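You operate a simulated robot arm through the tools that you are given. There is no shell and no other tool. Be economical: measure what you need, move in short steps, check, and stop when the job is done.

Carry out the task below with a simulated two-armed robot. There is one attempt and no reset: what you move stays moved.

## Task
Take the cap off the jar on the top of the order bench and lay it down there. Stack the lot box marked "Lot 27" from the top of the order bench on top of the lot box that says "Lot 23". Put the orange marker from the top of the order bench on top of the white thermometer and the purple marker on top of the black weight there. The order is free.
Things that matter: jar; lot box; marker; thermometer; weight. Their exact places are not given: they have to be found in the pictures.

Only the result counts: the job must be done as asked and must still hold three seconds after the hand-in. Knocking over, shifting, dropping, spilling or breaking anything else fails it. A push-on lid holds only when it is set on centred and level and pressed home; a screw cap is set on level and turned clockwise until tight.

## Robot
Two 7-joint arms with two-finger parallel grippers on one trunk, on a base that drives. Base frame: it is fixed to the floor where the robot stands at the start and does not move with it; the origin is under the middle of the robot, x ahead of it, y to its left, z up. Units: mm, degrees, N and s.
The left shoulder is at the start at [30, 119, 1010], the right one opposite. With the tool pointing down near the work surface each hand reaches from about 260 to 680 mm from the robot's upright axis, wherever it stands, measured 20 degrees to its own side. Payload 3.43 kg a hand.
The tool frame of a hand sits at the grasp point between the pads (the TCP): z along the fingers, y along the line on which they close. The tips reach 30 mm beyond it. The gripper opens to 94 mm. The fingers are 28 mm wide and 10 mm thick; the gripper's body (50 by 96 mm) begins 55 mm behind the TCP.
Orientation is that of the tool frame in the base frame, as a unit quaternion [w, x, y, z]. With the fingers straight down and closing along the base's y, the tool's x points along the base's -x, its y along +y and its z along -z.

## Interface
- The arms move only by the tool apply_moves. It takes "left_targets", "right_targets" or both (then of equal length, played together; a hand with none holds still); each is a list of rows, each an object (a shift or turn left out is 0, a gripper value left out holds the last) with "travel": the shift along the tool's x, y, z in units of 300 mm (1.0 is 300 mm), a list of three; "angular": the turn, a rotation vector about the tool's x, y, z in units of 45 degrees (1.0 is 45 degrees), a list of three; "fingers": the closure in counts, from 0 (fully open) to 255 (shut). In form: [{"travel": [dx, dy, dz], "angular": [rx, ry, rz], "fingers": fingers}, ...]. A call has 1 to 12 rows; each row is the pose to reach, as a shift and turn from the pose commanded when the call began, along the tool's axes at that moment. A call with a number of a shift or a turn outside -1 to 1 is refused whole. Each row takes 0.2 s and may step no farther than 50 mm and 8.6 degrees from the row before; otherwise, or with a gripper value out of range, the whole call is refused. Where a pose cannot be reached the arm comes as near as it can. A force on the tool above 40 N (or 10 N above the force at the start of the call, whichever is more), or a blocked arm, ends the call early, and 0.2 s more pass. Each finger travels about 72 mm/s and halts on what it meets, pressing with about 26 N; the grip force reading is that of the motor and also rises with nothing between the fingers. The clock runs only during rows and for 0.2 s after the last one: add rows that repeat a pose to give the fingers time. The reply holds the time, the measured pose of the TCP, the force on the tool along the base axes, the opening and the grip force, in the units named above and with some noise, with the torque about the TCP (base axes, N m) and any sound that the robot's microphone picked up.
- Cameras (640 x 400 px; columns grow to the right, rows downward): "scene" is now at [45.5, -34.1, 1714.2]; the picture's right is [-0.24, -0.97, 0.00], its down [-0.78, 0.19, -0.60] and it looks along [0.58, -0.14, -0.80] (base axes); focal length 287 px, centre (320, 200). "left" rides on the left gripper at [76, -14, -102] in its tool frame; the picture's right is [0.18, 0.98, 0.00], its down [-0.75, 0.14, -0.64] and it looks along [-0.63, 0.12, 0.77] (tool axes); focal length 243 px, centre (320, 200). "right" rides on the right gripper at [76, 14, -103] in its tool frame; the picture's right is [-0.18, 0.98, 0.00], its down [-0.75, -0.14, -0.64] and it looks along [-0.63, -0.12, 0.77] (tool axes); focal length 243 px, centre (320, 200).
- camera(camera): a new picture of that camera. It takes no simulated time.
- raise_lower(by): slides the trunk up (or, below 0, down) by that many mm; the arms and the scene camera ride with it, the base frame stays. It gives what a move gives, with no picture.
- steer(legs): drives the robot by 1 to 6 legs, each [ahead, turn to the left] in mm and degrees, along the robot's own axes; the way and the turn of a leg run together, so that a leg with both is an arc; at most 1500 mm and 180 degrees a leg. The arms and the cameras ride along, it lands a little off, and it stops where it bumps. It gives what a move gives.
- aim_head(pan, tilt): turns the head with the scene camera to pan (to the left, within 143 degrees either way) and tilt (down, from -29 to 69), counted from straight ahead of the robot. It gives what a move gives.
- probe_pixels(camera, pixels): for up to 12 pixels [column, row] of the newest picture of that camera ("zoom" is the newest enlarged one), the place [x, y, z] in the base frame of the surface seen there, good to about 2 mm, but the place of the scene camera against the robot may be out by one fixed shift of up to 18 mm in any direction. It takes no simulated time.
- inspect(camera, box): a new picture of the part [left, top, right, bottom] of that camera's present view, enlarged. It takes no simulated time.
- job_done(): hands the job in; it is judged then, once.

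Keep the steps short. Do not move on a guess: measure, check each grasp and each placing, and mend mistakes. In all there are 110 turns and 100 pictures (those below and enlarged ones count). Leave the grippers open and the arms clear of the work at the hand-in unless told otherwise, and finish with a single line.

The tools are called after "Call:" as name(argument=value, ...) on one line, values as JSON. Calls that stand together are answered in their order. apply_moves: Moves the arms, as the interface text tells. Its arguments: {"type":"object","properties":{"left_targets":{"type":"array"},"right_targets":{"type":"array"}},"required":[]} The other tools are called the same way: raise_lower (by) slides the trunk up or down; steer (legs) drives the base; aim_head (pan, tilt) turns the head that bears the scene camera; camera (camera) takes a picture; probe_pixels (camera, pixels) gives the place of the surface under pixels of a picture; inspect (camera, box) takes an enlarged picture of a part of a camera's view; job_done () hands the job in.

At the start:

```text
clock: 0.0
left_eef_pos: [413.9, 113.5, 1152.4]
left_ee_rot: [0.001, 0.0, 1.0, 0.0]
left_wrist_force: [-0.4, -0.7, 1.0]
left_moment: [0.01, 0.03, -0.01]
left_width: 94.0
left_gripper_force: 0.0
right_eef_pos: [466.2, -264.4, 1129.3]
right_ee_rot: [-0.001, 0.0, 1.0, 0.0]
right_wrist_force: [0.4, 0.0, 1.0]
right_moment: [-0.02, 0.01, 0.02]
right_width: 94.1
right_gripper_force: 0.1
trunk travel left (down, up): [-275.0, 135.0]
robot x, y, heading: [-1.2, 0.3, -0.0]
head pan, tilt: [-13.8, 53.5]
```

scene: 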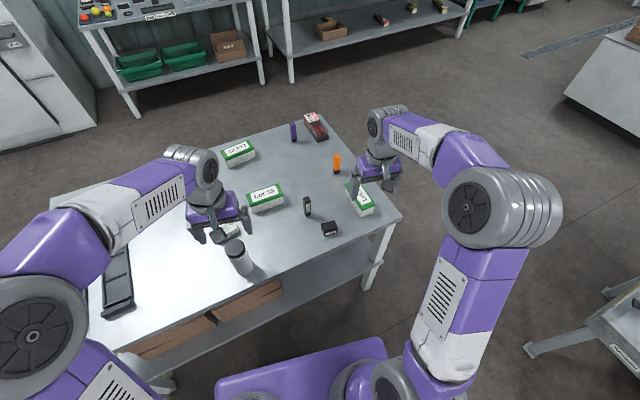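
right: 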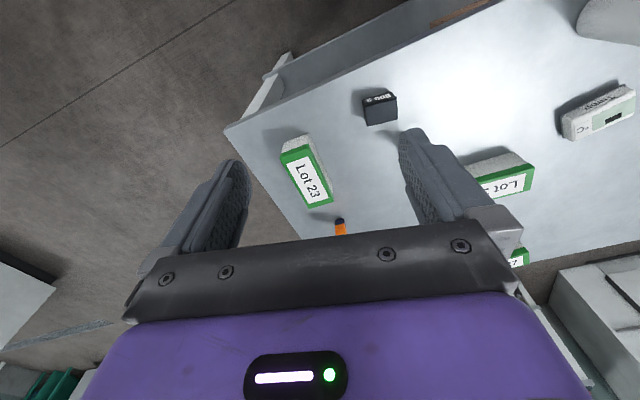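
left: 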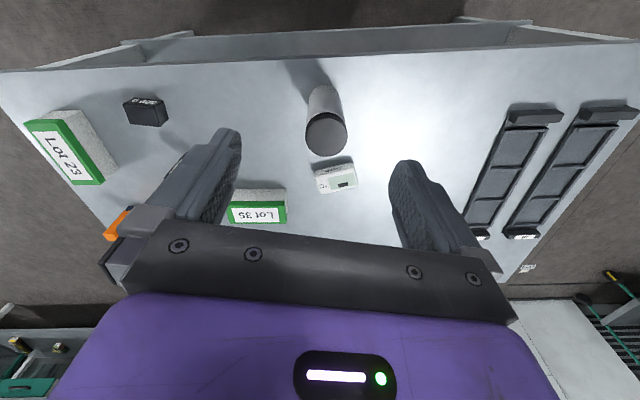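

I see the bench with boxes, markers, the jar and a black block. I'll enlarge the scene to identify each one.

Call:
inspect(camera="scene", box=[200, 100, 400, 225])

Call:
inspect(camera="scene", box=[80, 180, 280, 305])

```text
3.20 times, centred on (300, 162) of scene
```

zoom: 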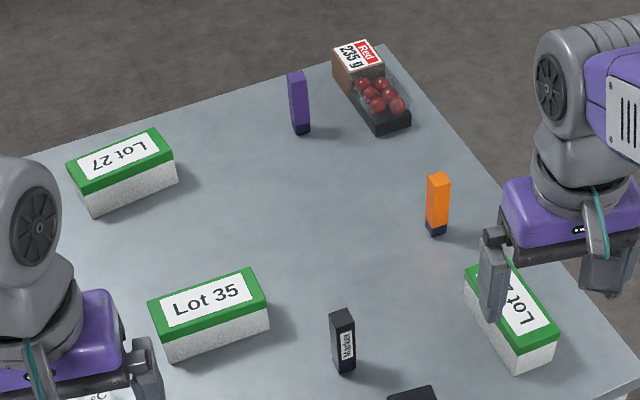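

```text
3.20 times, centred on (180, 242) of scene
```

zoom: 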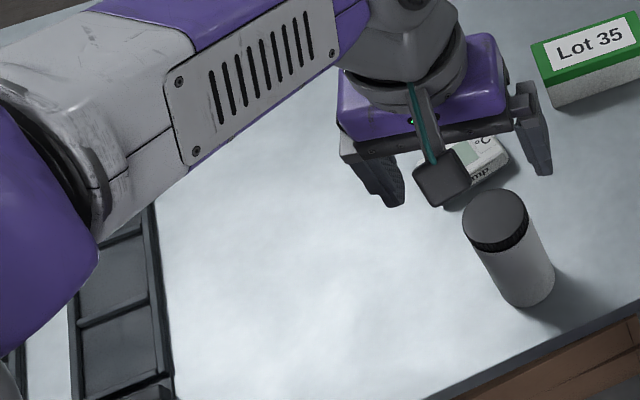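

The layout is clear: purple, orange and black markers stand upright, and the boxes are Lot 27, 35 and 23. Next I probe the objects in all the pictures and compare the cameras to find the scene shift.

Call:
camera(camera="scene")

Call:
probe_pixels(camera="left", pixels=[[326, 135], [326, 118], [307, 136], [346, 136], [335, 178], [318, 188], [356, 184], [134, 101], [162, 99], [166, 124], [138, 126], [250, 300]])

Call:
probe_pixels(camera="right", pixels=[[283, 155], [305, 145], [332, 200], [308, 207], [340, 219], [380, 100], [364, 103], [395, 96], [380, 114], [600, 110], [569, 136], [631, 88]])

Call:
probe_pixels(camera="scene", pixels=[[237, 148], [292, 126], [337, 157], [337, 163], [307, 200], [330, 224], [236, 245], [361, 198], [265, 193], [314, 117], [319, 130], [230, 231]])

```text
94 pictures are left
```

scene: 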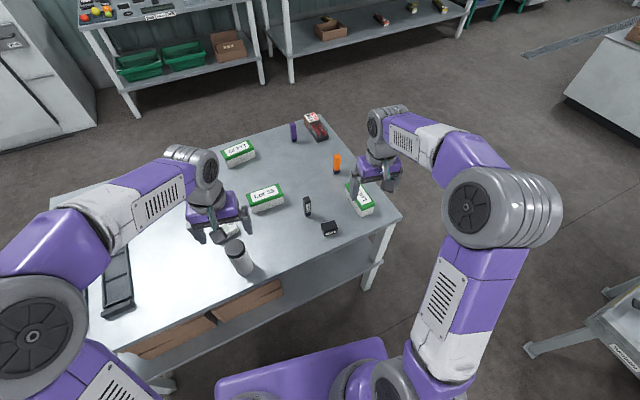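

```text
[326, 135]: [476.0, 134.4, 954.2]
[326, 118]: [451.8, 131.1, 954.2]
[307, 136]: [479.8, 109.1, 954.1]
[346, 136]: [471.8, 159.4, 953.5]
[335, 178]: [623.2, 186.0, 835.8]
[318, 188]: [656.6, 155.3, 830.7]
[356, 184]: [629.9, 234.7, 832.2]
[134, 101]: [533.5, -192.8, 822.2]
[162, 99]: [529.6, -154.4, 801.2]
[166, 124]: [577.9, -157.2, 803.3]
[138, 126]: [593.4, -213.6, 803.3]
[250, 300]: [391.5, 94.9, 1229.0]
```

```text
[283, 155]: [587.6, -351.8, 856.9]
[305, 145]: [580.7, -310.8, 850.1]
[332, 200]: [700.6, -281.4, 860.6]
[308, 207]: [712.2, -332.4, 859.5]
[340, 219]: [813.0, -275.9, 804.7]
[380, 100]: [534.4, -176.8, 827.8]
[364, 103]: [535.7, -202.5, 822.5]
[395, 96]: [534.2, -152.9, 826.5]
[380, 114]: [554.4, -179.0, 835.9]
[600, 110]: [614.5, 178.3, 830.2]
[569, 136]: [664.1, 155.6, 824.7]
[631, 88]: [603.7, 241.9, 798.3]
```

```text
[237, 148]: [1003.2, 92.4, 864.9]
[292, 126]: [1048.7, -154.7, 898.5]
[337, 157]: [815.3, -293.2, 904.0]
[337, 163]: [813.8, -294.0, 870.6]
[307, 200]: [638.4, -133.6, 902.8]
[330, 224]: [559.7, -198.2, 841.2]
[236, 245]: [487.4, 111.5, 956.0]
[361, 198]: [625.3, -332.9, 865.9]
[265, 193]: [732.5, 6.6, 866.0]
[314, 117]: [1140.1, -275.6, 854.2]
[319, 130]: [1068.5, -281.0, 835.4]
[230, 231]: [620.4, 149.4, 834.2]
```

The bench top is at z≈800, and the scene camera seems shifted by about (+5,-15,+5). Next I measure the bench outline, the free floor around it and my own base.

Call:
probe_pixels(camera="scene", pixels=[[400, 213], [322, 114], [52, 196], [240, 299], [120, 348], [380, 345], [230, 380], [365, 290], [530, 345], [570, 95], [440, 300], [133, 117]])

Call:
aim_head(pan=-60, tilt=40)

Call:
camera(camera="scene")

```text
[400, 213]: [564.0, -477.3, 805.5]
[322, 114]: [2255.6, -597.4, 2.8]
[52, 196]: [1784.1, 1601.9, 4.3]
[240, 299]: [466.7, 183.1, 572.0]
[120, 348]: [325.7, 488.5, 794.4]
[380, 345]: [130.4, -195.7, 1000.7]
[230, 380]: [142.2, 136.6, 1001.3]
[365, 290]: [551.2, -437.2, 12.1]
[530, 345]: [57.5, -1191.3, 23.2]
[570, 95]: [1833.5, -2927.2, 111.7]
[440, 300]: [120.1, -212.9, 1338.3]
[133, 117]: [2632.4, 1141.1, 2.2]
```

```text
clock: 1.1
left_eef_pos: [414.2, 112.9, 1150.9]
left_ee_rot: [0.001, 0.0, 1.0, 0.0]
left_wrist_force: [-0.2, -0.4, 0.3]
left_moment: [0.01, -0.01, 0.04]
left_width: 94.0
left_gripper_force: 0.0
right_eef_pos: [466.8, -263.6, 1129.3]
right_ee_rot: [0.0, 0.0, 1.0, -0.001]
right_wrist_force: [-0.2, -0.8, -0.4]
right_moment: [-0.01, 0.0, -0.04]
right_width: 94.3
right_gripper_force: 0.2
trunk travel left (down, up): [-275.0, 135.0]
robot x, y, heading: [-1.6, 0.6, -0.1]
head pan, tilt: [-60.0, 40.0]
```

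```text
93 pictures are left
```

scene: 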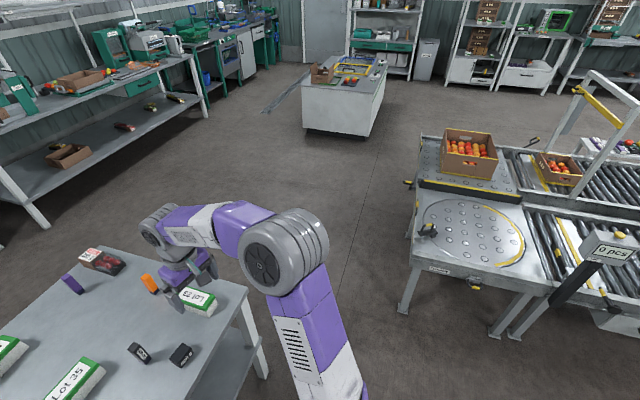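

The bench is turned about 14°. The right side has open floor up to the roller table. I probe the clearances there.

Call:
probe_pixels(camera="scene", pixels=[[247, 288], [112, 248], [404, 310], [428, 268], [410, 235], [305, 130], [45, 228], [372, 132], [320, 215], [420, 183]])

Call:
aim_head(pan=10, tilt=30)

Call:
camera(camera="scene")

```text
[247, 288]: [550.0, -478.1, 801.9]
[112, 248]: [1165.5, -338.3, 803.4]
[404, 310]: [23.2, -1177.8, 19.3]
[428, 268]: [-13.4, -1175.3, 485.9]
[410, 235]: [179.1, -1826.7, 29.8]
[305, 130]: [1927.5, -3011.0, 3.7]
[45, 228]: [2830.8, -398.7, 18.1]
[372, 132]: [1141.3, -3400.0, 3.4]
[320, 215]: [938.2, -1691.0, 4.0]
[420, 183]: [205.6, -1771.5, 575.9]
```

```text
clock: 2.5
left_eef_pos: [413.2, 113.4, 1151.6]
left_ee_rot: [0.0, 0.0, 1.0, 0.0]
left_wrist_force: [0.7, -0.2, 0.2]
left_moment: [0.03, -0.01, -0.04]
left_width: 94.0
left_gripper_force: 0.2
right_eef_pos: [464.9, -265.0, 1129.7]
right_ee_rot: [0.0, 0.0, 1.0, -0.001]
right_wrist_force: [0.3, -0.1, -0.2]
right_moment: [0.04, -0.02, -0.03]
right_width: 94.0
right_gripper_force: 0.0
trunk travel left (down, up): [-275.0, 135.0]
robot x, y, heading: [-1.3, -3.3, -0.1]
head pan, tilt: [10.0, 30.0]
```

```text
92 pictures are left
```

scene: 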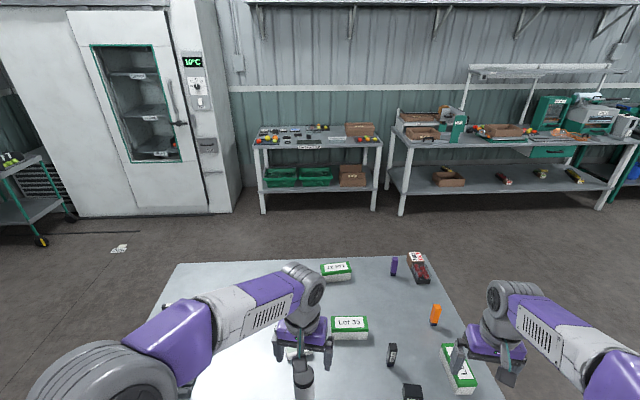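

There is plenty of room behind and to the right of the bench. I start with the jar, with a close look from the left camera.

Call:
inspect(camera="left", box=[270, 60, 390, 210])

Call:
aim_head(pan=15, tilt=55)

Call:
inspect(camera="scene", box=[240, 140, 440, 300])

```text
2.67 times, centred on (330, 135) of left
```

zoom: 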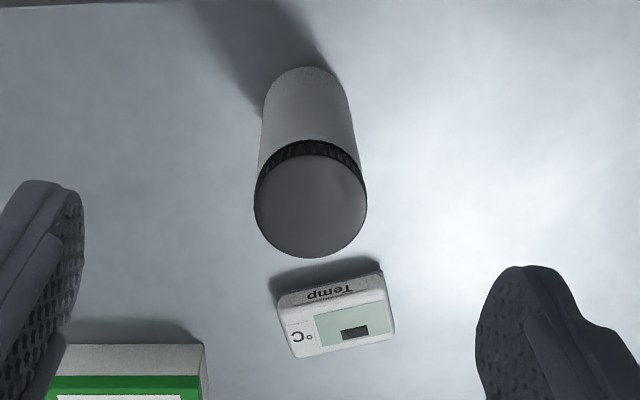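

```text
clock: 3.4
left_eef_pos: [414.3, 114.0, 1152.0]
left_ee_rot: [0.0, 0.0, 1.0, 0.0]
left_wrist_force: [-0.5, -0.1, -0.1]
left_moment: [-0.06, -0.01, -0.02]
left_width: 93.8
left_gripper_force: 0.1
right_eef_pos: [465.8, -265.3, 1129.4]
right_ee_rot: [0.001, 0.0, 1.0, 0.001]
right_wrist_force: [-0.7, -0.6, 0.3]
right_moment: [0.02, -0.03, 0.0]
right_width: 93.9
right_gripper_force: 0.0
trunk travel left (down, up): [-275.0, 135.0]
robot x, y, heading: [-2.3, 1.4, 0.2]
head pan, tilt: [15.0, 55.0]
```

```text
2.50 times, centred on (340, 220) of scene
```

zoom: 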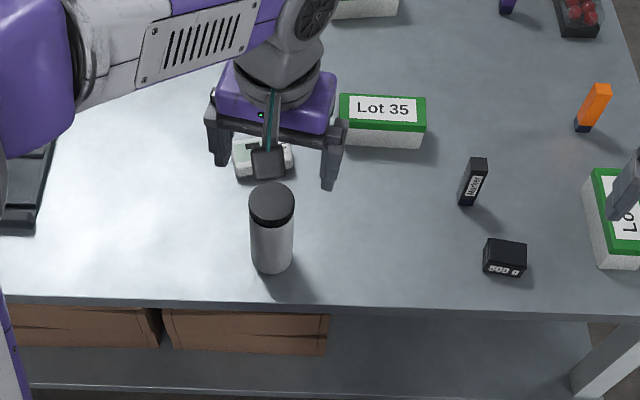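

I probe the cap's lower rim, the jar wall and the jar edges in this zoom.

Call:
probe_pixels(camera="zoom", pixels=[[272, 186], [272, 208], [272, 221], [272, 226], [272, 232], [272, 250], [251, 206], [293, 206], [253, 245], [292, 245], [272, 268], [272, 290]])

Call:
probe_pixels(camera="left", pixels=[[326, 118], [326, 153], [305, 135], [347, 135], [322, 100], [320, 70], [500, 80]])

```text
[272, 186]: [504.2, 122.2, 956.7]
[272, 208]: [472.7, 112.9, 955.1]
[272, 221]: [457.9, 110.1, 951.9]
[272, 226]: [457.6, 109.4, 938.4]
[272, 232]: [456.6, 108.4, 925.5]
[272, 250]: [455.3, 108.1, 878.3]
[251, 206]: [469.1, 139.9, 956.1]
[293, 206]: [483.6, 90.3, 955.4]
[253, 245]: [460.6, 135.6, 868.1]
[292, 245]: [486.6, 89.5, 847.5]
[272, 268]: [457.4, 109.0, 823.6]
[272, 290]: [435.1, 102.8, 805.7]
```

```text
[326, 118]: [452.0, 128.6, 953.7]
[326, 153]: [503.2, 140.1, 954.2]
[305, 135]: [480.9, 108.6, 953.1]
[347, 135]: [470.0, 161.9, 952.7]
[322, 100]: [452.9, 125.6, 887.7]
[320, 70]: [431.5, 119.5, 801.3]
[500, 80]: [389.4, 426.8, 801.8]
```

The jar axis is at about (477,135), the cap spans z≈934–954, the radius is about 26 mm and the bench is at z≈801. The ribs suggest a screw cap. The right hand will hold the jar body low and tilted while the left hand turns the cap from above. First I yaw the right hand 30° and bring it in, then pitch it up.

Call:
apply_moves(right_targets=[{"travel": [0.07, 0.11, 0.02], "angular": [0, 0, -0.133]}, {"travel": [0.14, 0.22, 0.04], "angular": [0, 0, -0.267]}, {"travel": [0.21, 0.33, 0.06], "angular": [0, 0, -0.4]}, {"travel": [0.28, 0.44, 0.08], "angular": [0, 0, -0.533]}, {"travel": [0.353, 0.547, 0.097], "angular": [0, 0, -0.667]}])

Call:
apply_moves(right_targets=[{"angular": [0, -0.17, 0]}, {"angular": [0, -0.34, 0]}, {"angular": [0, -0.5, 0]}, {"angular": [0, -0.67, 0]}, {"angular": [0, -0.84, 0]}, {"angular": [0, -1, 0]}])

```text
clock: 4.6
left_eef_pos: [414.2, 114.2, 1151.1]
left_ee_rot: [0.0, 0.0, 1.0, 0.001]
left_wrist_force: [0.2, -0.2, -0.2]
left_moment: [-0.02, -0.01, 0.02]
left_width: 94.0
left_gripper_force: 0.0
right_eef_pos: [358.9, -97.9, 1103.5]
right_ee_rot: [0.0, -0.259, 0.966, -0.001]
right_wrist_force: [0.4, 0.9, 0.1]
right_moment: [-0.05, 0.0, 0.03]
right_width: 94.1
right_gripper_force: 0.0
trunk travel left (down, up): [-275.0, 135.0]
robot x, y, heading: [-0.2, -1.5, 0.0]
head pan, tilt: [15.0, 55.0]
```

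```text
clock: 6.0
left_eef_pos: [413.7, 114.3, 1151.8]
left_ee_rot: [0.0, 0.0, 1.0, 0.001]
left_wrist_force: [0.4, 0.3, 0.0]
left_moment: [0.02, 0.01, 0.0]
left_width: 93.8
left_gripper_force: 0.1
right_eef_pos: [368.5, -102.7, 1104.3]
right_ee_rot: [0.331, -0.24, 0.909, 0.08]
right_wrist_force: [-0.3, 0.9, -0.3]
right_moment: [-0.03, 0.02, 0.01]
right_width: 93.8
right_gripper_force: 0.1
right hand out of reach, approached as far as the arm can: row 6
trunk travel left (down, up): [-275.0, 135.0]
robot x, y, heading: [-0.7, -2.1, -0.0]
head pan, tilt: [15.0, 55.0]
```

The arm stopped 5° short of the pitch because it is folded so close in. Moving forward and down gives it room.

Call:
apply_moves(right_targets=[{"travel": [0.033, 0.064, 0.112]}, {"travel": [0.066, 0.128, 0.225]}, {"travel": [0.099, 0.191, 0.337]}, {"travel": [0.131, 0.255, 0.449]}, {"travel": [0.131, 0.255, 0.449]}])

```text
clock: 7.2
left_eef_pos: [413.9, 112.4, 1151.4]
left_ee_rot: [0.0, 0.0, 1.0, 0.0]
left_wrist_force: [0.0, -0.3, -0.3]
left_moment: [0.02, 0.01, 0.01]
left_width: 94.0
left_gripper_force: 0.1
right_eef_pos: [383.0, -12.1, 977.0]
right_ee_rot: [0.331, -0.24, 0.909, 0.08]
right_wrist_force: [0.7, 0.1, 0.3]
right_moment: [0.0, -0.01, 0.0]
right_width: 94.1
right_gripper_force: 0.1
right hand out of reach, approached as far as the arm can: row 1, 2
trunk travel left (down, up): [-275.0, 135.0]
robot x, y, heading: [2.1, -1.4, 0.1]
head pan, tilt: [15.0, 55.0]
```

Next I pitch a further 20° while moving to the pre-grasp point behind the jar.

Call:
apply_moves(right_targets=[{"travel": [0.008, 0.09, 0.095], "angular": [0, -0.15, 0]}, {"travel": [0.015, 0.185, 0.19], "angular": [0, -0.3, 0]}, {"travel": [0.023, 0.277, 0.287], "angular": [0, -0.444, 0]}, {"travel": [0.023, 0.277, 0.287], "angular": [0, -0.444, 0]}])

Call:
camera(camera="right")

Call:
camera(camera="scene")

```text
clock: 8.2
left_eef_pos: [414.7, 110.5, 1150.8]
left_ee_rot: [0.0, 0.001, 1.0, 0.0]
left_wrist_force: [-0.3, 0.4, 0.1]
left_moment: [0.01, -0.02, 0.02]
left_width: 94.2
left_gripper_force: 0.1
right_eef_pos: [392.9, 88.2, 936.0]
right_ee_rot: [0.459, -0.227, 0.851, 0.12]
right_wrist_force: [0.8, 0.5, -0.5]
right_moment: [-0.01, 0.0, 0.03]
right_width: 93.8
right_gripper_force: 0.1
right hand out of reach, approached as far as the arm can: row 3, 4
trunk travel left (down, up): [-275.0, 135.0]
robot x, y, heading: [0.5, 0.3, 0.2]
head pan, tilt: [15.0, 55.0]
```

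```text
89 pictures are left
```

right: 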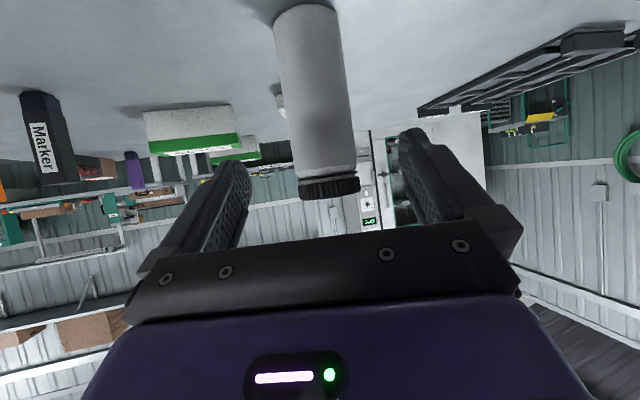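

```text
88 pictures are left
```

scene: 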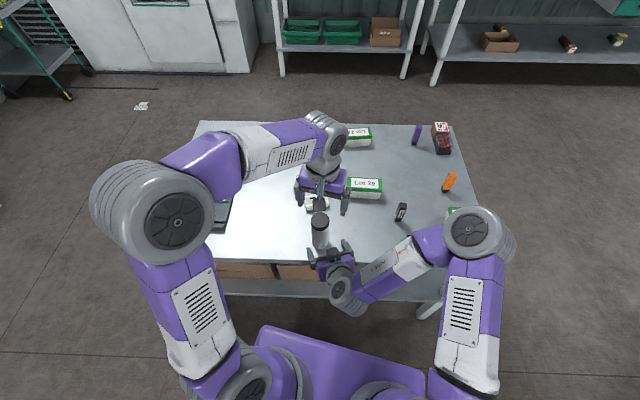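

The jar stands centred between the right fingers. I advance 122 mm along the fingers without closing yet.

Call:
apply_moves(right_targets=[{"travel": [0.009, 0, 0.1]}, {"travel": [0.018, 0, 0.2]}, {"travel": [0.027, 0, 0.3]}, {"travel": [0.035, 0, 0.408]}, {"travel": [0.035, 0, 0.408]}])

Call:
camera(camera="right")

Call:
camera(camera="left")

```text
clock: 9.4
left_eef_pos: [412.5, 113.4, 1152.6]
left_ee_rot: [0.001, 0.0, 1.0, 0.001]
left_wrist_force: [0.4, -0.3, 0.9]
left_moment: [0.03, -0.02, 0.02]
left_width: 93.8
left_gripper_force: 0.1
right_eef_pos: [491.2, 140.6, 894.8]
right_ee_rot: [0.459, -0.229, 0.85, 0.119]
right_wrist_force: [0.2, 0.7, -0.5]
right_moment: [-0.02, -0.01, -0.03]
right_width: 94.1
right_gripper_force: 0.0
right hand out of reach, approached as far as the arm can: row 1, 2, 3, 4, 5
trunk travel left (down, up): [-275.0, 135.0]
robot x, y, heading: [5.3, -3.6, 0.0]
head pan, tilt: [15.0, 55.0]
```

```text
87 pictures are left
```

right: 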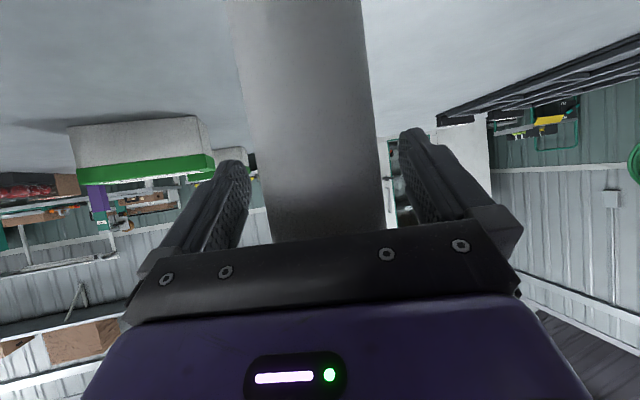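

```text
86 pictures are left
```

left: 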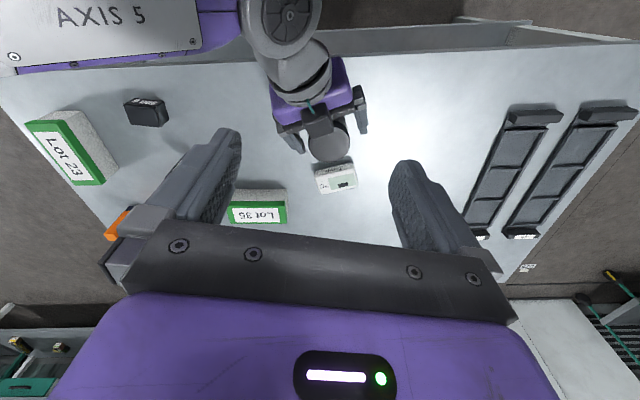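

The right hand is around the jar at z≈895, where the arm reached its limit. Sliding the trunk down 38 mm puts the grip well below the cap.

Call:
raise_lower(by=-38)

```text
clock: 10.3
left_eef_pos: [413.7, 113.6, 1113.3]
left_ee_rot: [0.0, 0.0, 1.0, 0.0]
left_wrist_force: [0.0, -0.9, 0.0]
left_moment: [-0.04, 0.02, 0.01]
left_width: 94.2
left_gripper_force: 0.0
right_eef_pos: [493.5, 140.1, 857.0]
right_ee_rot: [0.458, -0.228, 0.851, 0.119]
right_wrist_force: [0.2, -0.4, -0.7]
right_moment: [0.0, 0.01, 0.0]
right_width: 94.0
right_gripper_force: 0.1
trunk travel left (down, up): [-237.0, 173.0]
robot x, y, heading: [-1.3, 1.4, -0.1]
head pan, tilt: [15.0, 55.0]
```

I back off 12 mm, centre 3.5 mm to the side, then close on the jar.

Call:
apply_moves(right_targets=[{"travel": [0.021, 0.012, -0.032]}, {"travel": [0.021, 0.012, -0.032]}, {"travel": [0.021, 0.012, -0.032], "fingers": 255}, {"travel": [0.021, 0.012, -0.032], "fingers": 255}, {"travel": [0.021, 0.012, -0.032], "fingers": 255}, {"travel": [0.021, 0.012, -0.032], "fingers": 255}])

Call:
camera(camera="left")

```text
clock: 11.7
left_eef_pos: [414.2, 114.3, 1112.4]
left_ee_rot: [0.0, 0.0, 1.0, 0.0]
left_wrist_force: [0.3, 0.1, 0.9]
left_moment: [0.0, 0.01, -0.02]
left_width: 93.9
left_gripper_force: 0.1
right_eef_pos: [481.6, 137.6, 857.6]
right_ee_rot: [0.457, -0.229, 0.851, 0.118]
right_wrist_force: [0.7, 0.1, 0.7]
right_moment: [0.01, 0.0, 0.01]
right_width: 58.3
right_gripper_force: 26.4
trunk travel left (down, up): [-237.0, 173.0]
robot x, y, heading: [-3.2, 2.0, 0.3]
head pan, tilt: [15.0, 55.0]
```

```text
85 pictures are left
```

left: 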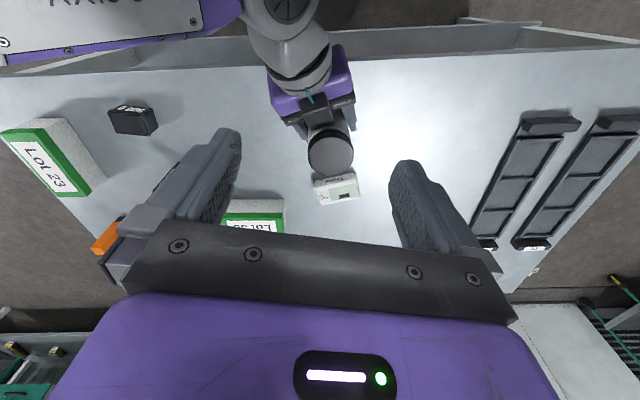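

The jar is gripped, with the opening at 58 mm and 26 N. I measure the cap centre from this left picture.

Call:
probe_pixels(camera="left", pixels=[[330, 154], [330, 136], [330, 172], [309, 154], [351, 154], [316, 142], [344, 142], [316, 167], [344, 167]])

```text
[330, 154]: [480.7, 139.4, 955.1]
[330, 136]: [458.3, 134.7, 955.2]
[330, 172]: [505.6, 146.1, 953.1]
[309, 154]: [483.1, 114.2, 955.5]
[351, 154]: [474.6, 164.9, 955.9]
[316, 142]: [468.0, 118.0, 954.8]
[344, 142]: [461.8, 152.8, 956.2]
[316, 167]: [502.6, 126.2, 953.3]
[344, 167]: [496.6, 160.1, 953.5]
```

Cap centre ≈ (480.5,139.5), top at 955. I bring the left hand over it, pre-turned 40° clockwise, and stop at TCP z≈985.

Call:
apply_moves(left_targets=[{"travel": [-0.045, 0.017, 0.08], "angular": [0, 0, 0.18]}, {"travel": [-0.09, 0.034, 0.17], "angular": [0, 0, 0.36]}, {"travel": [-0.135, 0.051, 0.26], "angular": [0, 0, 0.54]}, {"travel": [-0.18, 0.069, 0.34], "angular": [0, 0, 0.72]}, {"travel": [-0.222, 0.086, 0.427], "angular": [0, 0, 0.889]}, {"travel": [-0.222, 0.086, 0.427], "angular": [0, 0, 0.889]}])

Call:
camera(camera="left")

Call:
camera(camera="scene")

```text
clock: 13.1
left_eef_pos: [479.6, 138.1, 983.3]
left_ee_rot: [0.0, 0.343, 0.939, 0.0]
left_wrist_force: [-0.1, -0.2, 0.6]
left_moment: [0.03, -0.04, 0.01]
left_width: 94.0
left_gripper_force: 0.2
right_eef_pos: [479.6, 137.9, 857.1]
right_ee_rot: [0.457, -0.228, 0.851, 0.118]
right_wrist_force: [-0.2, 0.0, 1.3]
right_moment: [0.0, -0.05, -0.04]
right_width: 58.1
right_gripper_force: 26.2
trunk travel left (down, up): [-237.0, 173.0]
robot x, y, heading: [2.9, 0.7, 0.1]
head pan, tilt: [15.0, 55.0]
```

```text
84 pictures are left
```

left: 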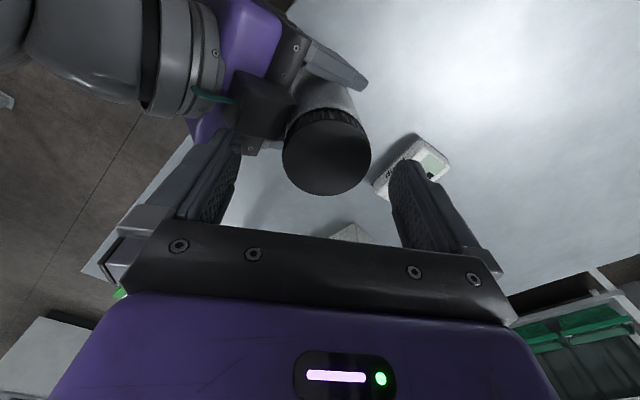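

```text
83 pictures are left
```

scene: 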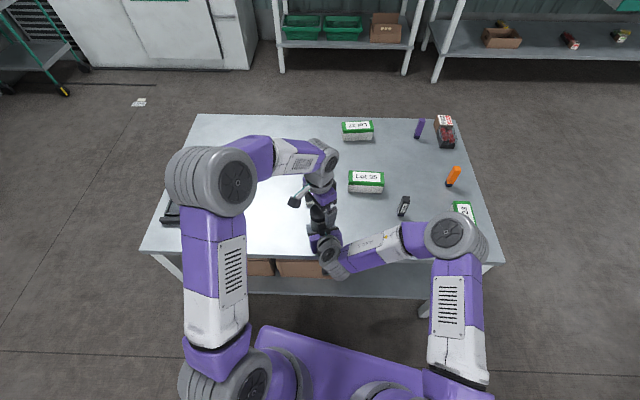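

The cap is at about (326,151) between the left fingers. I check the centre again from close.

Call:
probe_pixels(camera="left", pixels=[[326, 152], [285, 152], [368, 152], [326, 126], [326, 193], [300, 180], [355, 180], [258, 100], [265, 90]])

```text
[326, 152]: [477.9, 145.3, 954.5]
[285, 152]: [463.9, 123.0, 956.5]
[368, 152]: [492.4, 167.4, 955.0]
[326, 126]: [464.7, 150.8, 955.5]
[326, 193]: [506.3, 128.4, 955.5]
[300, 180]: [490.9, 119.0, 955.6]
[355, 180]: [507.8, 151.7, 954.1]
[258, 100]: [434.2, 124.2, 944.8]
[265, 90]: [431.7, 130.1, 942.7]
```

The block on the right gripper (about (434,124,945)) sits too near a left finger at this yaw. I turn the left hand back to yaw 0, centre it on (482,141.5), and then lower to the cap.

Call:
apply_moves(left_targets=[{"travel": [0.001, 0.012, 0], "angular": [0, 0, -0.18]}, {"travel": [0.001, 0.012, 0], "angular": [0, 0, -0.36]}, {"travel": [0.001, 0.012, 0], "angular": [0, 0, -0.54]}, {"travel": [0.001, 0.012, 0], "angular": [0, 0, -0.72]}, {"travel": [0.001, 0.012, 0], "angular": [0, 0, -0.889]}, {"travel": [0.001, 0.012, 0.025], "angular": [0, 0, -0.889]}, {"travel": [0.001, 0.012, 0.055], "angular": [0, 0, -0.889]}, {"travel": [0.001, 0.012, 0.055], "angular": [0, 0, -0.889]}])

Call:
camera(camera="left")

```text
clock: 14.9
left_eef_pos: [482.6, 143.7, 967.3]
left_ee_rot: [0.0, 0.001, 1.0, 0.0]
left_wrist_force: [0.8, 0.7, -0.3]
left_moment: [0.02, 0.01, 0.0]
left_width: 93.9
left_gripper_force: 0.0
right_eef_pos: [481.6, 137.3, 857.4]
right_ee_rot: [0.458, -0.228, 0.851, 0.118]
right_wrist_force: [1.1, 0.1, 0.4]
right_moment: [0.01, -0.07, -0.05]
right_width: 58.1
right_gripper_force: 26.5
trunk travel left (down, up): [-237.0, 173.0]
robot x, y, heading: [-3.1, 2.2, -0.1]
head pan, tilt: [15.0, 55.0]
```

```text
82 pictures are left
```

left: 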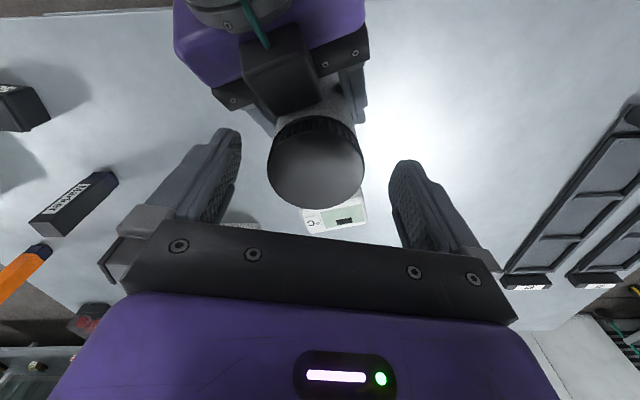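

The cap is centred left-right. I check its fore-aft centre before closing.

Call:
probe_pixels(camera="left", pixels=[[316, 207], [316, 128], [316, 134], [316, 118], [268, 165], [364, 165], [280, 190], [352, 190]])

```text
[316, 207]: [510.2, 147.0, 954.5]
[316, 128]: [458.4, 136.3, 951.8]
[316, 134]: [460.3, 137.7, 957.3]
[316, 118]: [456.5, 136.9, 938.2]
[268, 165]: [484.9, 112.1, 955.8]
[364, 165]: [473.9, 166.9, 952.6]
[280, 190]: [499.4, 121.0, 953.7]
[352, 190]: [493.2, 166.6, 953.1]
```

The centre is about (483,141), so the hand is aligned. I close on the cap without moving.

Call:
apply_moves(left_targets=[{"fingers": 255}, {"fingers": 255}, {"fingers": 255}, {"fingers": 255}])

Call:
apply_moves(left_targets=[{"angular": [0, 0, -0.17], "fingers": 255}, {"angular": [0, 0, -0.34], "fingers": 255}, {"angular": [0, 0, -0.5], "fingers": 255}, {"angular": [0, 0, -0.67], "fingers": 255}, {"angular": [0, 0, -0.84], "fingers": 255}, {"angular": [0, 0, -1], "fingers": 255}])

Call:
camera(camera="left")

```text
clock: 15.9
left_eef_pos: [483.8, 141.7, 968.9]
left_ee_rot: [0.001, 0.0, 1.0, -0.001]
left_wrist_force: [1.6, -9.6, 0.7]
left_moment: [-0.51, -0.13, 0.15]
left_width: 54.7
left_gripper_force: 26.2
right_eef_pos: [480.8, 138.0, 858.9]
right_ee_rot: [0.457, -0.229, 0.851, 0.119]
right_wrist_force: [0.3, 9.5, 1.0]
right_moment: [-0.53, 0.01, -0.14]
right_width: 57.4
right_gripper_force: 25.8
trunk travel left (down, up): [-237.0, 173.0]
robot x, y, heading: [-3.0, 0.3, -0.1]
head pan, tilt: [15.0, 55.0]
```

```text
clock: 17.3
left_eef_pos: [484.1, 142.4, 968.3]
left_ee_rot: [0.0, -0.384, 0.923, -0.001]
left_wrist_force: [-4.2, -15.6, 4.2]
left_moment: [-0.66, 0.46, -0.09]
left_width: 53.4
left_gripper_force: 25.8
right_eef_pos: [480.5, 137.6, 857.3]
right_ee_rot: [0.459, -0.228, 0.851, 0.118]
right_wrist_force: [5.1, 15.5, -0.8]
right_moment: [-1.01, -0.05, 0.11]
right_width: 57.4
right_gripper_force: 25.9
trunk travel left (down, up): [-237.0, 173.0]
robot x, y, heading: [1.3, -3.6, 0.2]
head pan, tilt: [15.0, 55.0]
```

```text
81 pictures are left
```

left: 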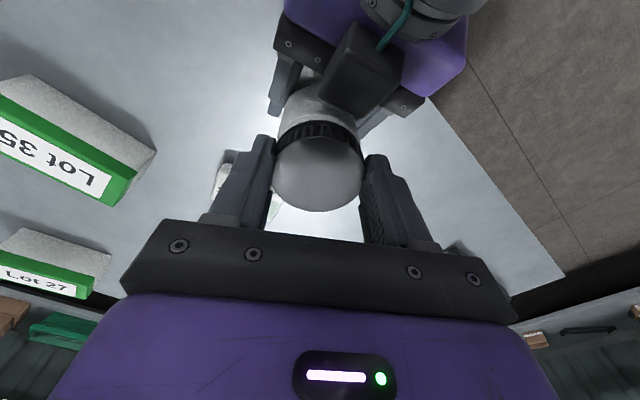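

Torque about the axis is low (−0.09 Nm), so the cap either turned or slipped. I regrasp: open slightly, turn back 45° and close, then turn another 45° counter-clockwise.

Call:
apply_moves(left_targets=[{"fingers": 55}, {"fingers": 55}, {"angular": [0, 0, 0.17], "fingers": 55}, {"angular": [0, 0, 0.34], "fingers": 55}, {"angular": [0, 0, 0.5], "fingers": 55}, {"angular": [0, 0, 0.67], "fingers": 55}, {"angular": [0, 0, 0.84], "fingers": 55}, {"angular": [0, 0, 1], "fingers": 55}, {"angular": [0, 0, 1], "fingers": 55}])

Call:
inspect(camera="left", box=[240, 60, 400, 220])

```text
clock: 19.3
left_eef_pos: [483.8, 141.7, 968.4]
left_ee_rot: [0.0, 0.001, 1.0, 0.001]
left_wrist_force: [0.4, 0.3, -0.2]
left_moment: [0.0, 0.01, 0.01]
left_width: 73.6
left_gripper_force: 0.2
right_eef_pos: [480.7, 137.1, 856.8]
right_ee_rot: [0.457, -0.228, 0.851, 0.119]
right_wrist_force: [0.3, -0.7, 1.4]
right_moment: [-0.01, 0.01, 0.01]
right_width: 57.0
right_gripper_force: 25.8
trunk travel left (down, up): [-237.0, 173.0]
robot x, y, heading: [2.2, -0.8, 0.0]
head pan, tilt: [15.0, 55.0]
```

```text
2.50 times, centred on (320, 140) of left
```

zoom: 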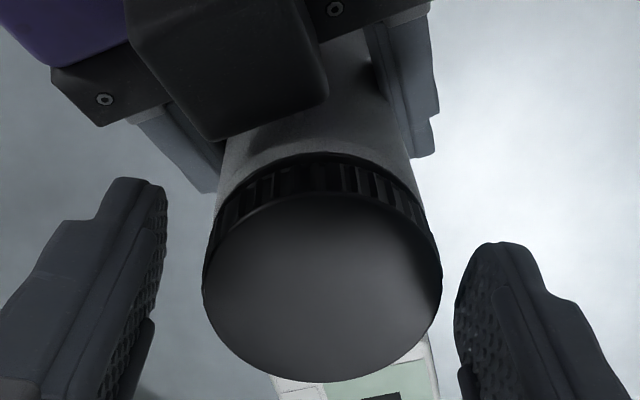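

I check the cap's height for any rise.

Call:
probe_pixels(camera="zoom", pixels=[[320, 220], [320, 360], [230, 290], [410, 290], [320, 290], [320, 165]])

Call:
apply_moves(left_targets=[{"travel": [0.004, -0.003, 0], "fingers": 255}, {"travel": [0.004, -0.003, 0], "fingers": 255}, {"travel": [0.004, -0.003, 0], "fingers": 255}, {"travel": [0.004, -0.003, 0], "angular": [0, 0, -0.17]}, {"travel": [0.004, -0.003, 0], "angular": [0, 0, -0.34]}, {"travel": [0.004, -0.003, 0], "angular": [0, 0, -0.5]}, {"travel": [0.004, -0.003, 0], "angular": [0, 0, -0.67]}, {"travel": [0.004, -0.003, 0], "angular": [0, 0, -0.84]}, {"travel": [0.004, -0.003, 0], "angular": [0, 0, -1]}])

```text
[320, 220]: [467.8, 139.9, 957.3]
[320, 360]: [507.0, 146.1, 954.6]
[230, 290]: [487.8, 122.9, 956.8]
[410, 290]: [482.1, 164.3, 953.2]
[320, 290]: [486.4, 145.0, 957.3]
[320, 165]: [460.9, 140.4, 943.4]
```

```text
clock: 21.3
left_eef_pos: [481.9, 139.9, 969.1]
left_ee_rot: [0.0, -0.383, 0.924, -0.001]
left_wrist_force: [2.5, -6.9, 5.1]
left_moment: [-0.01, 0.24, -0.05]
left_width: 53.1
left_gripper_force: 25.9
right_eef_pos: [480.1, 138.6, 856.8]
right_ee_rot: [0.457, -0.229, 0.851, 0.119]
right_wrist_force: [-4.3, 6.4, -5.6]
right_moment: [-0.69, -0.6, 0.06]
right_width: 57.2
right_gripper_force: 26.0
trunk travel left (down, up): [-237.0, 173.0]
robot x, y, heading: [-5.6, -1.7, -0.4]
head pan, tilt: [15.0, 55.0]
```

The cap seems to have risen about 1–2 mm, and there is an upward push on the hand. I test a gentle 9 mm lift.

Call:
apply_moves(left_targets=[{"travel": [0, 0, -0.01]}, {"travel": [0, 0, -0.02]}, {"travel": [0, 0, -0.03]}])

Call:
camera(camera="left")

```text
clock: 22.1
left_eef_pos: [479.5, 141.4, 976.8]
left_ee_rot: [-0.001, -0.383, 0.924, 0.002]
left_wrist_force: [6.1, -7.8, -19.6]
left_moment: [-0.16, -0.45, -0.02]
left_width: 53.3
left_gripper_force: 26.3
right_eef_pos: [482.3, 138.9, 860.1]
right_ee_rot: [0.46, -0.227, 0.85, 0.119]
right_wrist_force: [-6.5, 7.3, 19.2]
right_moment: [-0.61, -0.33, 0.03]
right_width: 58.0
right_gripper_force: 25.5
trunk travel left (down, up): [-237.0, 173.0]
robot x, y, heading: [2.1, 0.6, 0.1]
head pan, tilt: [15.0, 55.0]
```

```text
79 pictures are left
```

left: 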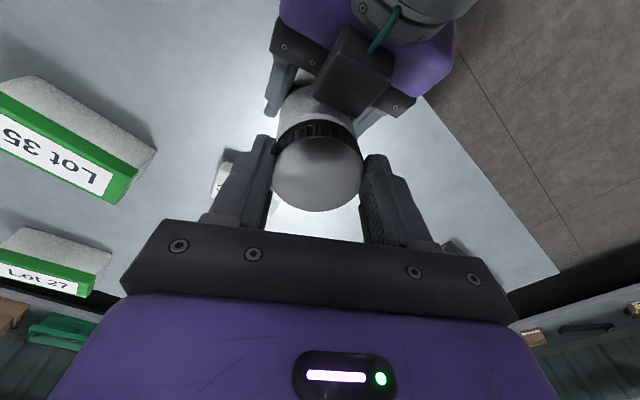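

A 20 N pull did not release it, so the cap is still threaded. I lower it back and do more counter-clockwise cycles.

Call:
apply_moves(left_targets=[{"travel": [0, 0, 0.015]}, {"travel": [0, 0, 0.027]}, {"travel": [0, 0, 0.027], "fingers": 55}, {"travel": [0, 0, 0.027], "fingers": 55}, {"travel": [0, 0, 0.027], "angular": [0, 0, 0.17]}, {"travel": [0, 0, 0.027], "angular": [0, 0, 0.34]}, {"travel": [0, 0, 0.027], "angular": [0, 0, 0.5]}, {"travel": [0, 0, 0.027], "angular": [0, 0, 0.67]}, {"travel": [0, 0, 0.027], "angular": [0, 0, 0.84]}, {"travel": [0, 0, 0.027], "angular": [0, 0, 1]}])

Call:
apply_moves(left_targets=[{"fingers": 255}, {"fingers": 255}, {"fingers": 255}, {"angular": [0, 0, -0.17]}, {"angular": [0, 0, -0.34]}, {"angular": [0, 0, -0.5]}, {"angular": [0, 0, -0.67]}, {"angular": [0, 0, -0.84]}, {"angular": [0, 0, -1]}])

Call:
apply_moves(left_targets=[{"fingers": 55}, {"fingers": 55}, {"angular": [0, 0, 0.17]}, {"angular": [0, 0, 0.34]}, {"angular": [0, 0, 0.5]}, {"angular": [0, 0, 0.67]}, {"angular": [0, 0, 0.84]}, {"angular": [0, 0, 1]}])

Call:
inspect(camera="left", box=[240, 60, 400, 220])

Call:
probe_pixels(camera="zoom", pixels=[[320, 220], [320, 360], [230, 290], [410, 290], [320, 290]])

```text
clock: 24.3
left_eef_pos: [482.4, 141.8, 969.2]
left_ee_rot: [0.0, 0.001, 1.0, 0.0]
left_wrist_force: [-0.3, 0.2, 0.6]
left_moment: [-0.03, 0.01, 0.02]
left_width: 73.5
left_gripper_force: 0.1
right_eef_pos: [482.5, 137.9, 856.8]
right_ee_rot: [0.457, -0.228, 0.852, 0.118]
right_wrist_force: [-0.3, -0.3, -0.8]
right_moment: [-0.03, -0.01, 0.04]
right_width: 56.9
right_gripper_force: 26.3
trunk travel left (down, up): [-237.0, 173.0]
robot x, y, heading: [1.3, 2.6, -0.0]
head pan, tilt: [15.0, 55.0]
```

```text
clock: 26.3
left_eef_pos: [481.6, 141.5, 969.4]
left_ee_rot: [0.002, -0.383, 0.924, -0.002]
left_wrist_force: [5.2, -4.2, -0.1]
left_moment: [-0.3, -0.34, -0.71]
left_width: 54.9
left_gripper_force: 26.1
right_eef_pos: [481.1, 138.7, 857.1]
right_ee_rot: [0.457, -0.228, 0.851, 0.119]
right_wrist_force: [-5.2, 3.6, 0.2]
right_moment: [-0.08, -0.14, 0.69]
right_width: 58.2
right_gripper_force: 26.1
trunk travel left (down, up): [-237.0, 173.0]
robot x, y, heading: [-0.6, 0.4, -0.1]
head pan, tilt: [15.0, 55.0]
```

```text
clock: 28.1
left_eef_pos: [482.7, 140.8, 970.0]
left_ee_rot: [0.0, 0.002, 1.0, 0.001]
left_wrist_force: [-0.1, -1.0, 0.0]
left_moment: [0.01, -0.01, 0.03]
left_width: 74.0
left_gripper_force: 0.0
right_eef_pos: [481.2, 137.6, 857.4]
right_ee_rot: [0.458, -0.228, 0.851, 0.118]
right_wrist_force: [-0.2, 0.6, -0.8]
right_moment: [0.02, 0.01, 0.01]
right_width: 58.1
right_gripper_force: 26.1
trunk travel left (down, up): [-237.0, 173.0]
robot x, y, heading: [2.8, 0.4, 0.0]
head pan, tilt: [15.0, 55.0]
```

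```text
2.50 times, centred on (320, 140) of left
```

zoom: 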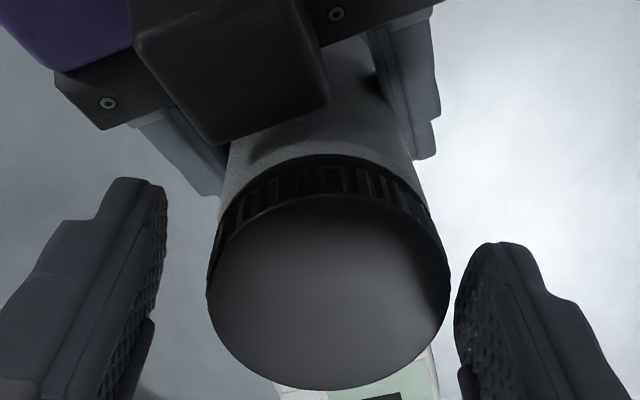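

```text
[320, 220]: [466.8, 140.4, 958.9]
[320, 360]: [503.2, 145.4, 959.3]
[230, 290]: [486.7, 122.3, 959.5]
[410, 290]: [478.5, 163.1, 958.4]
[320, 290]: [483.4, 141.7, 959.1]
```

The cap top rose from 954.5 to 959, so it is unscrewing. I repeat the cycle 3 mm higher.

Call:
apply_moves(left_targets=[{"travel": [0, 0, -0.007], "fingers": 255}, {"travel": [0, 0, -0.007], "fingers": 255}, {"travel": [0, 0, -0.007], "fingers": 255}, {"travel": [0, 0, -0.007], "angular": [0, 0, -0.17]}, {"travel": [0, 0, -0.008], "angular": [0, 0, -0.34]}, {"travel": [0, 0, -0.009], "angular": [0, 0, -0.5]}, {"travel": [0, 0, -0.01], "angular": [0, 0, -0.67]}, {"travel": [0, 0, -0.011], "angular": [0, 0, -0.84]}, {"travel": [0, 0, -0.012], "angular": [0, 0, -1]}])

Call:
apply_moves(left_targets=[{"travel": [0, 0, -0.008]}, {"travel": [0, 0, -0.016]}, {"travel": [0, 0, -0.024]}])

Call:
camera(camera="left")

```text
clock: 30.1
left_eef_pos: [482.4, 139.7, 972.7]
left_ee_rot: [0.0, -0.384, 0.923, -0.001]
left_wrist_force: [0.1, -8.6, -7.6]
left_moment: [-0.72, 0.0, -0.04]
left_width: 53.2
left_gripper_force: 26.0
right_eef_pos: [480.0, 137.5, 859.1]
right_ee_rot: [0.458, -0.228, 0.851, 0.119]
right_wrist_force: [-0.2, 8.8, 6.3]
right_moment: [-0.24, 0.03, 0.05]
right_width: 57.3
right_gripper_force: 25.7
trunk travel left (down, up): [-237.0, 173.0]
robot x, y, heading: [0.8, 1.0, -0.2]
head pan, tilt: [15.0, 55.0]
```

```text
clock: 30.9
left_eef_pos: [482.3, 143.0, 979.6]
left_ee_rot: [0.0, -0.383, 0.924, 0.001]
left_wrist_force: [2.0, -3.6, -19.6]
left_moment: [-0.25, -0.22, -0.06]
left_width: 53.3
left_gripper_force: 26.0
right_eef_pos: [481.2, 136.6, 857.6]
right_ee_rot: [0.459, -0.226, 0.851, 0.116]
right_wrist_force: [-2.5, 2.5, 19.8]
right_moment: [-0.09, -0.11, 0.04]
right_width: 57.3
right_gripper_force: 26.2
trunk travel left (down, up): [-237.0, 173.0]
robot x, y, heading: [0.8, 3.4, -0.2]
head pan, tilt: [15.0, 55.0]
```

```text
77 pictures are left
```

left: 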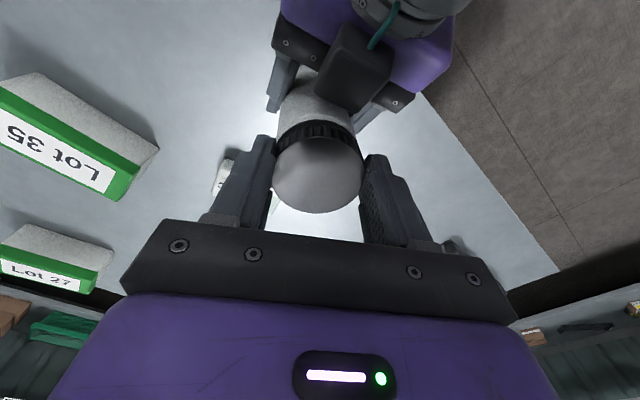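

It is still attached. I check the jar and cap in the scene view to tell unscrewing from the jar simply being lifted.

Call:
inspect(camera="scene", box=[270, 180, 370, 280])

Call:
inspect(camera="right", box=[160, 0, 480, 250])

```text
4.00 times, centred on (320, 230) of scene
```

zoom: 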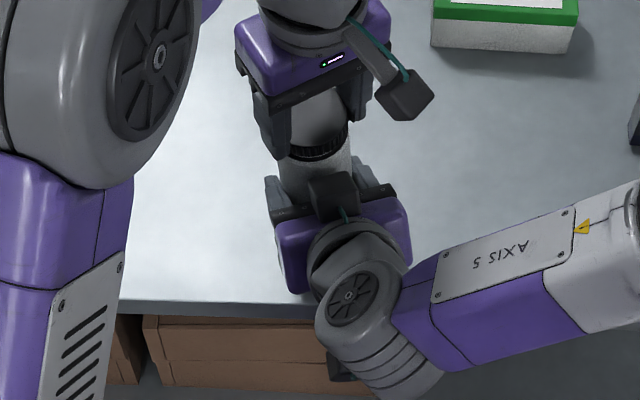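

```text
1.60 times, centred on (320, 125) of right
```

zoom: 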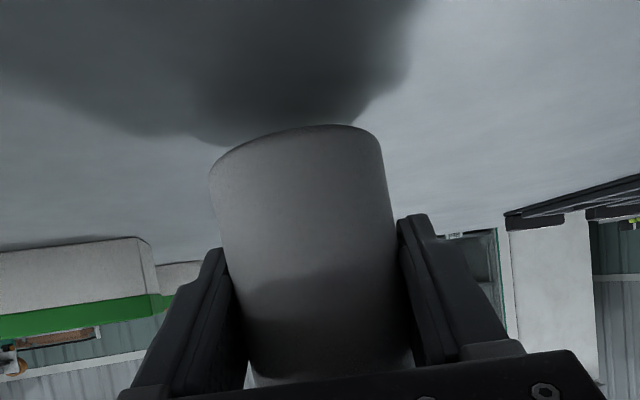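

The right camera sees the jar foot. I probe how far it is off the bench.

Call:
probe_pixels(camera="zoom", pixels=[[300, 135], [300, 120], [225, 165], [375, 140], [225, 150], [250, 240], [300, 240], [380, 240], [300, 360]])

```text
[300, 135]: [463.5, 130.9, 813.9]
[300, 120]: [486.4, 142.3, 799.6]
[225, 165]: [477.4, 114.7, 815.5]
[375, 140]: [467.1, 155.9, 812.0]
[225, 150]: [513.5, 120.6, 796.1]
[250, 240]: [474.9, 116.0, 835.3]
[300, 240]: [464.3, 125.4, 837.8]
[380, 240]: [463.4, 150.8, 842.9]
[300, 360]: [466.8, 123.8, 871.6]
```

The jar slid up about 12 mm in the right grip, so the pull tests were lifting the jar itself. I read the cap height now, then push the jar back down gently.

Call:
inspect(camera="left", box=[240, 60, 400, 220])

Call:
probe_pixels(camera="zoom", pixels=[[320, 220], [320, 350], [240, 290], [400, 290], [320, 290], [320, 165], [320, 150], [310, 120]])

Call:
apply_moves(left_targets=[{"travel": [0, 0, 0.01]}, {"travel": [0, 0, 0.02]}, {"travel": [0, 0, 0.03]}, {"travel": [0, 0, 0.04]}, {"travel": [0, 0, 0.04]}])

Call:
inspect(camera="right", box=[160, 0, 480, 250])

Call:
probe_pixels(camera="zoom", pixels=[[300, 135], [300, 120], [225, 165], [375, 140], [300, 145], [300, 130], [300, 110]])

```text
2.50 times, centred on (320, 140) of left
```

zoom: 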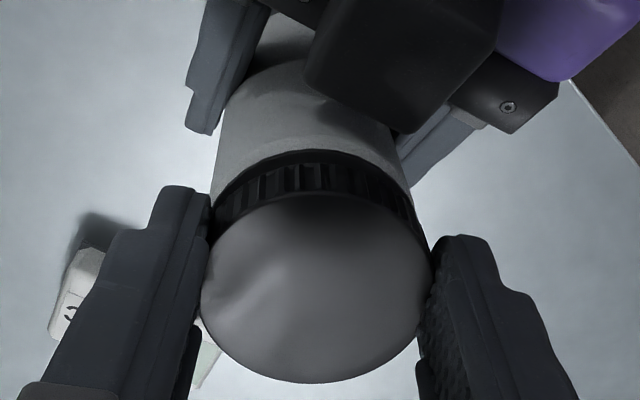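

```text
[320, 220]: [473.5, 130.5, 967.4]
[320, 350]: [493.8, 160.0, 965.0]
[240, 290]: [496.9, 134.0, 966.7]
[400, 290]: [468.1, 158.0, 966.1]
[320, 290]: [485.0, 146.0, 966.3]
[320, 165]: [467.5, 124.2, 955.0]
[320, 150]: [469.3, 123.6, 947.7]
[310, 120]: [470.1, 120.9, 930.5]
```

```text
clock: 32.1
left_eef_pos: [483.0, 142.2, 969.0]
left_ee_rot: [0.003, -0.383, 0.924, 0.0]
left_wrist_force: [1.8, 0.2, 18.9]
left_moment: [0.05, -0.15, -0.1]
left_width: 53.3
left_gripper_force: 25.9
right_eef_pos: [479.6, 137.3, 855.3]
right_ee_rot: [0.455, -0.228, 0.853, 0.117]
right_wrist_force: [-1.8, -1.4, -19.7]
right_moment: [-0.08, 0.0, 0.1]
right_width: 57.0
right_gripper_force: 25.7
trunk travel left (down, up): [-237.0, 173.0]
robot x, y, heading: [-0.1, 2.6, 0.0]
head pan, tilt: [15.0, 55.0]
```

```text
1.60 times, centred on (320, 125) of right
```

zoom: 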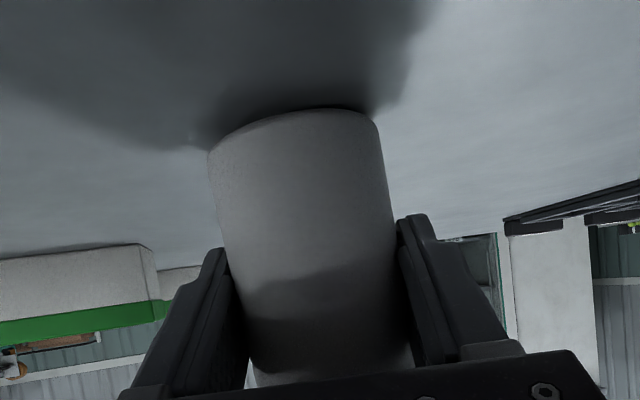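

```text
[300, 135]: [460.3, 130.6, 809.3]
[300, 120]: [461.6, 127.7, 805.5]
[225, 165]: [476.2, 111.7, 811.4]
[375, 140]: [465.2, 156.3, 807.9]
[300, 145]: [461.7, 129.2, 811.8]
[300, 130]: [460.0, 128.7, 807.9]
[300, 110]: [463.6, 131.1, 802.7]
```

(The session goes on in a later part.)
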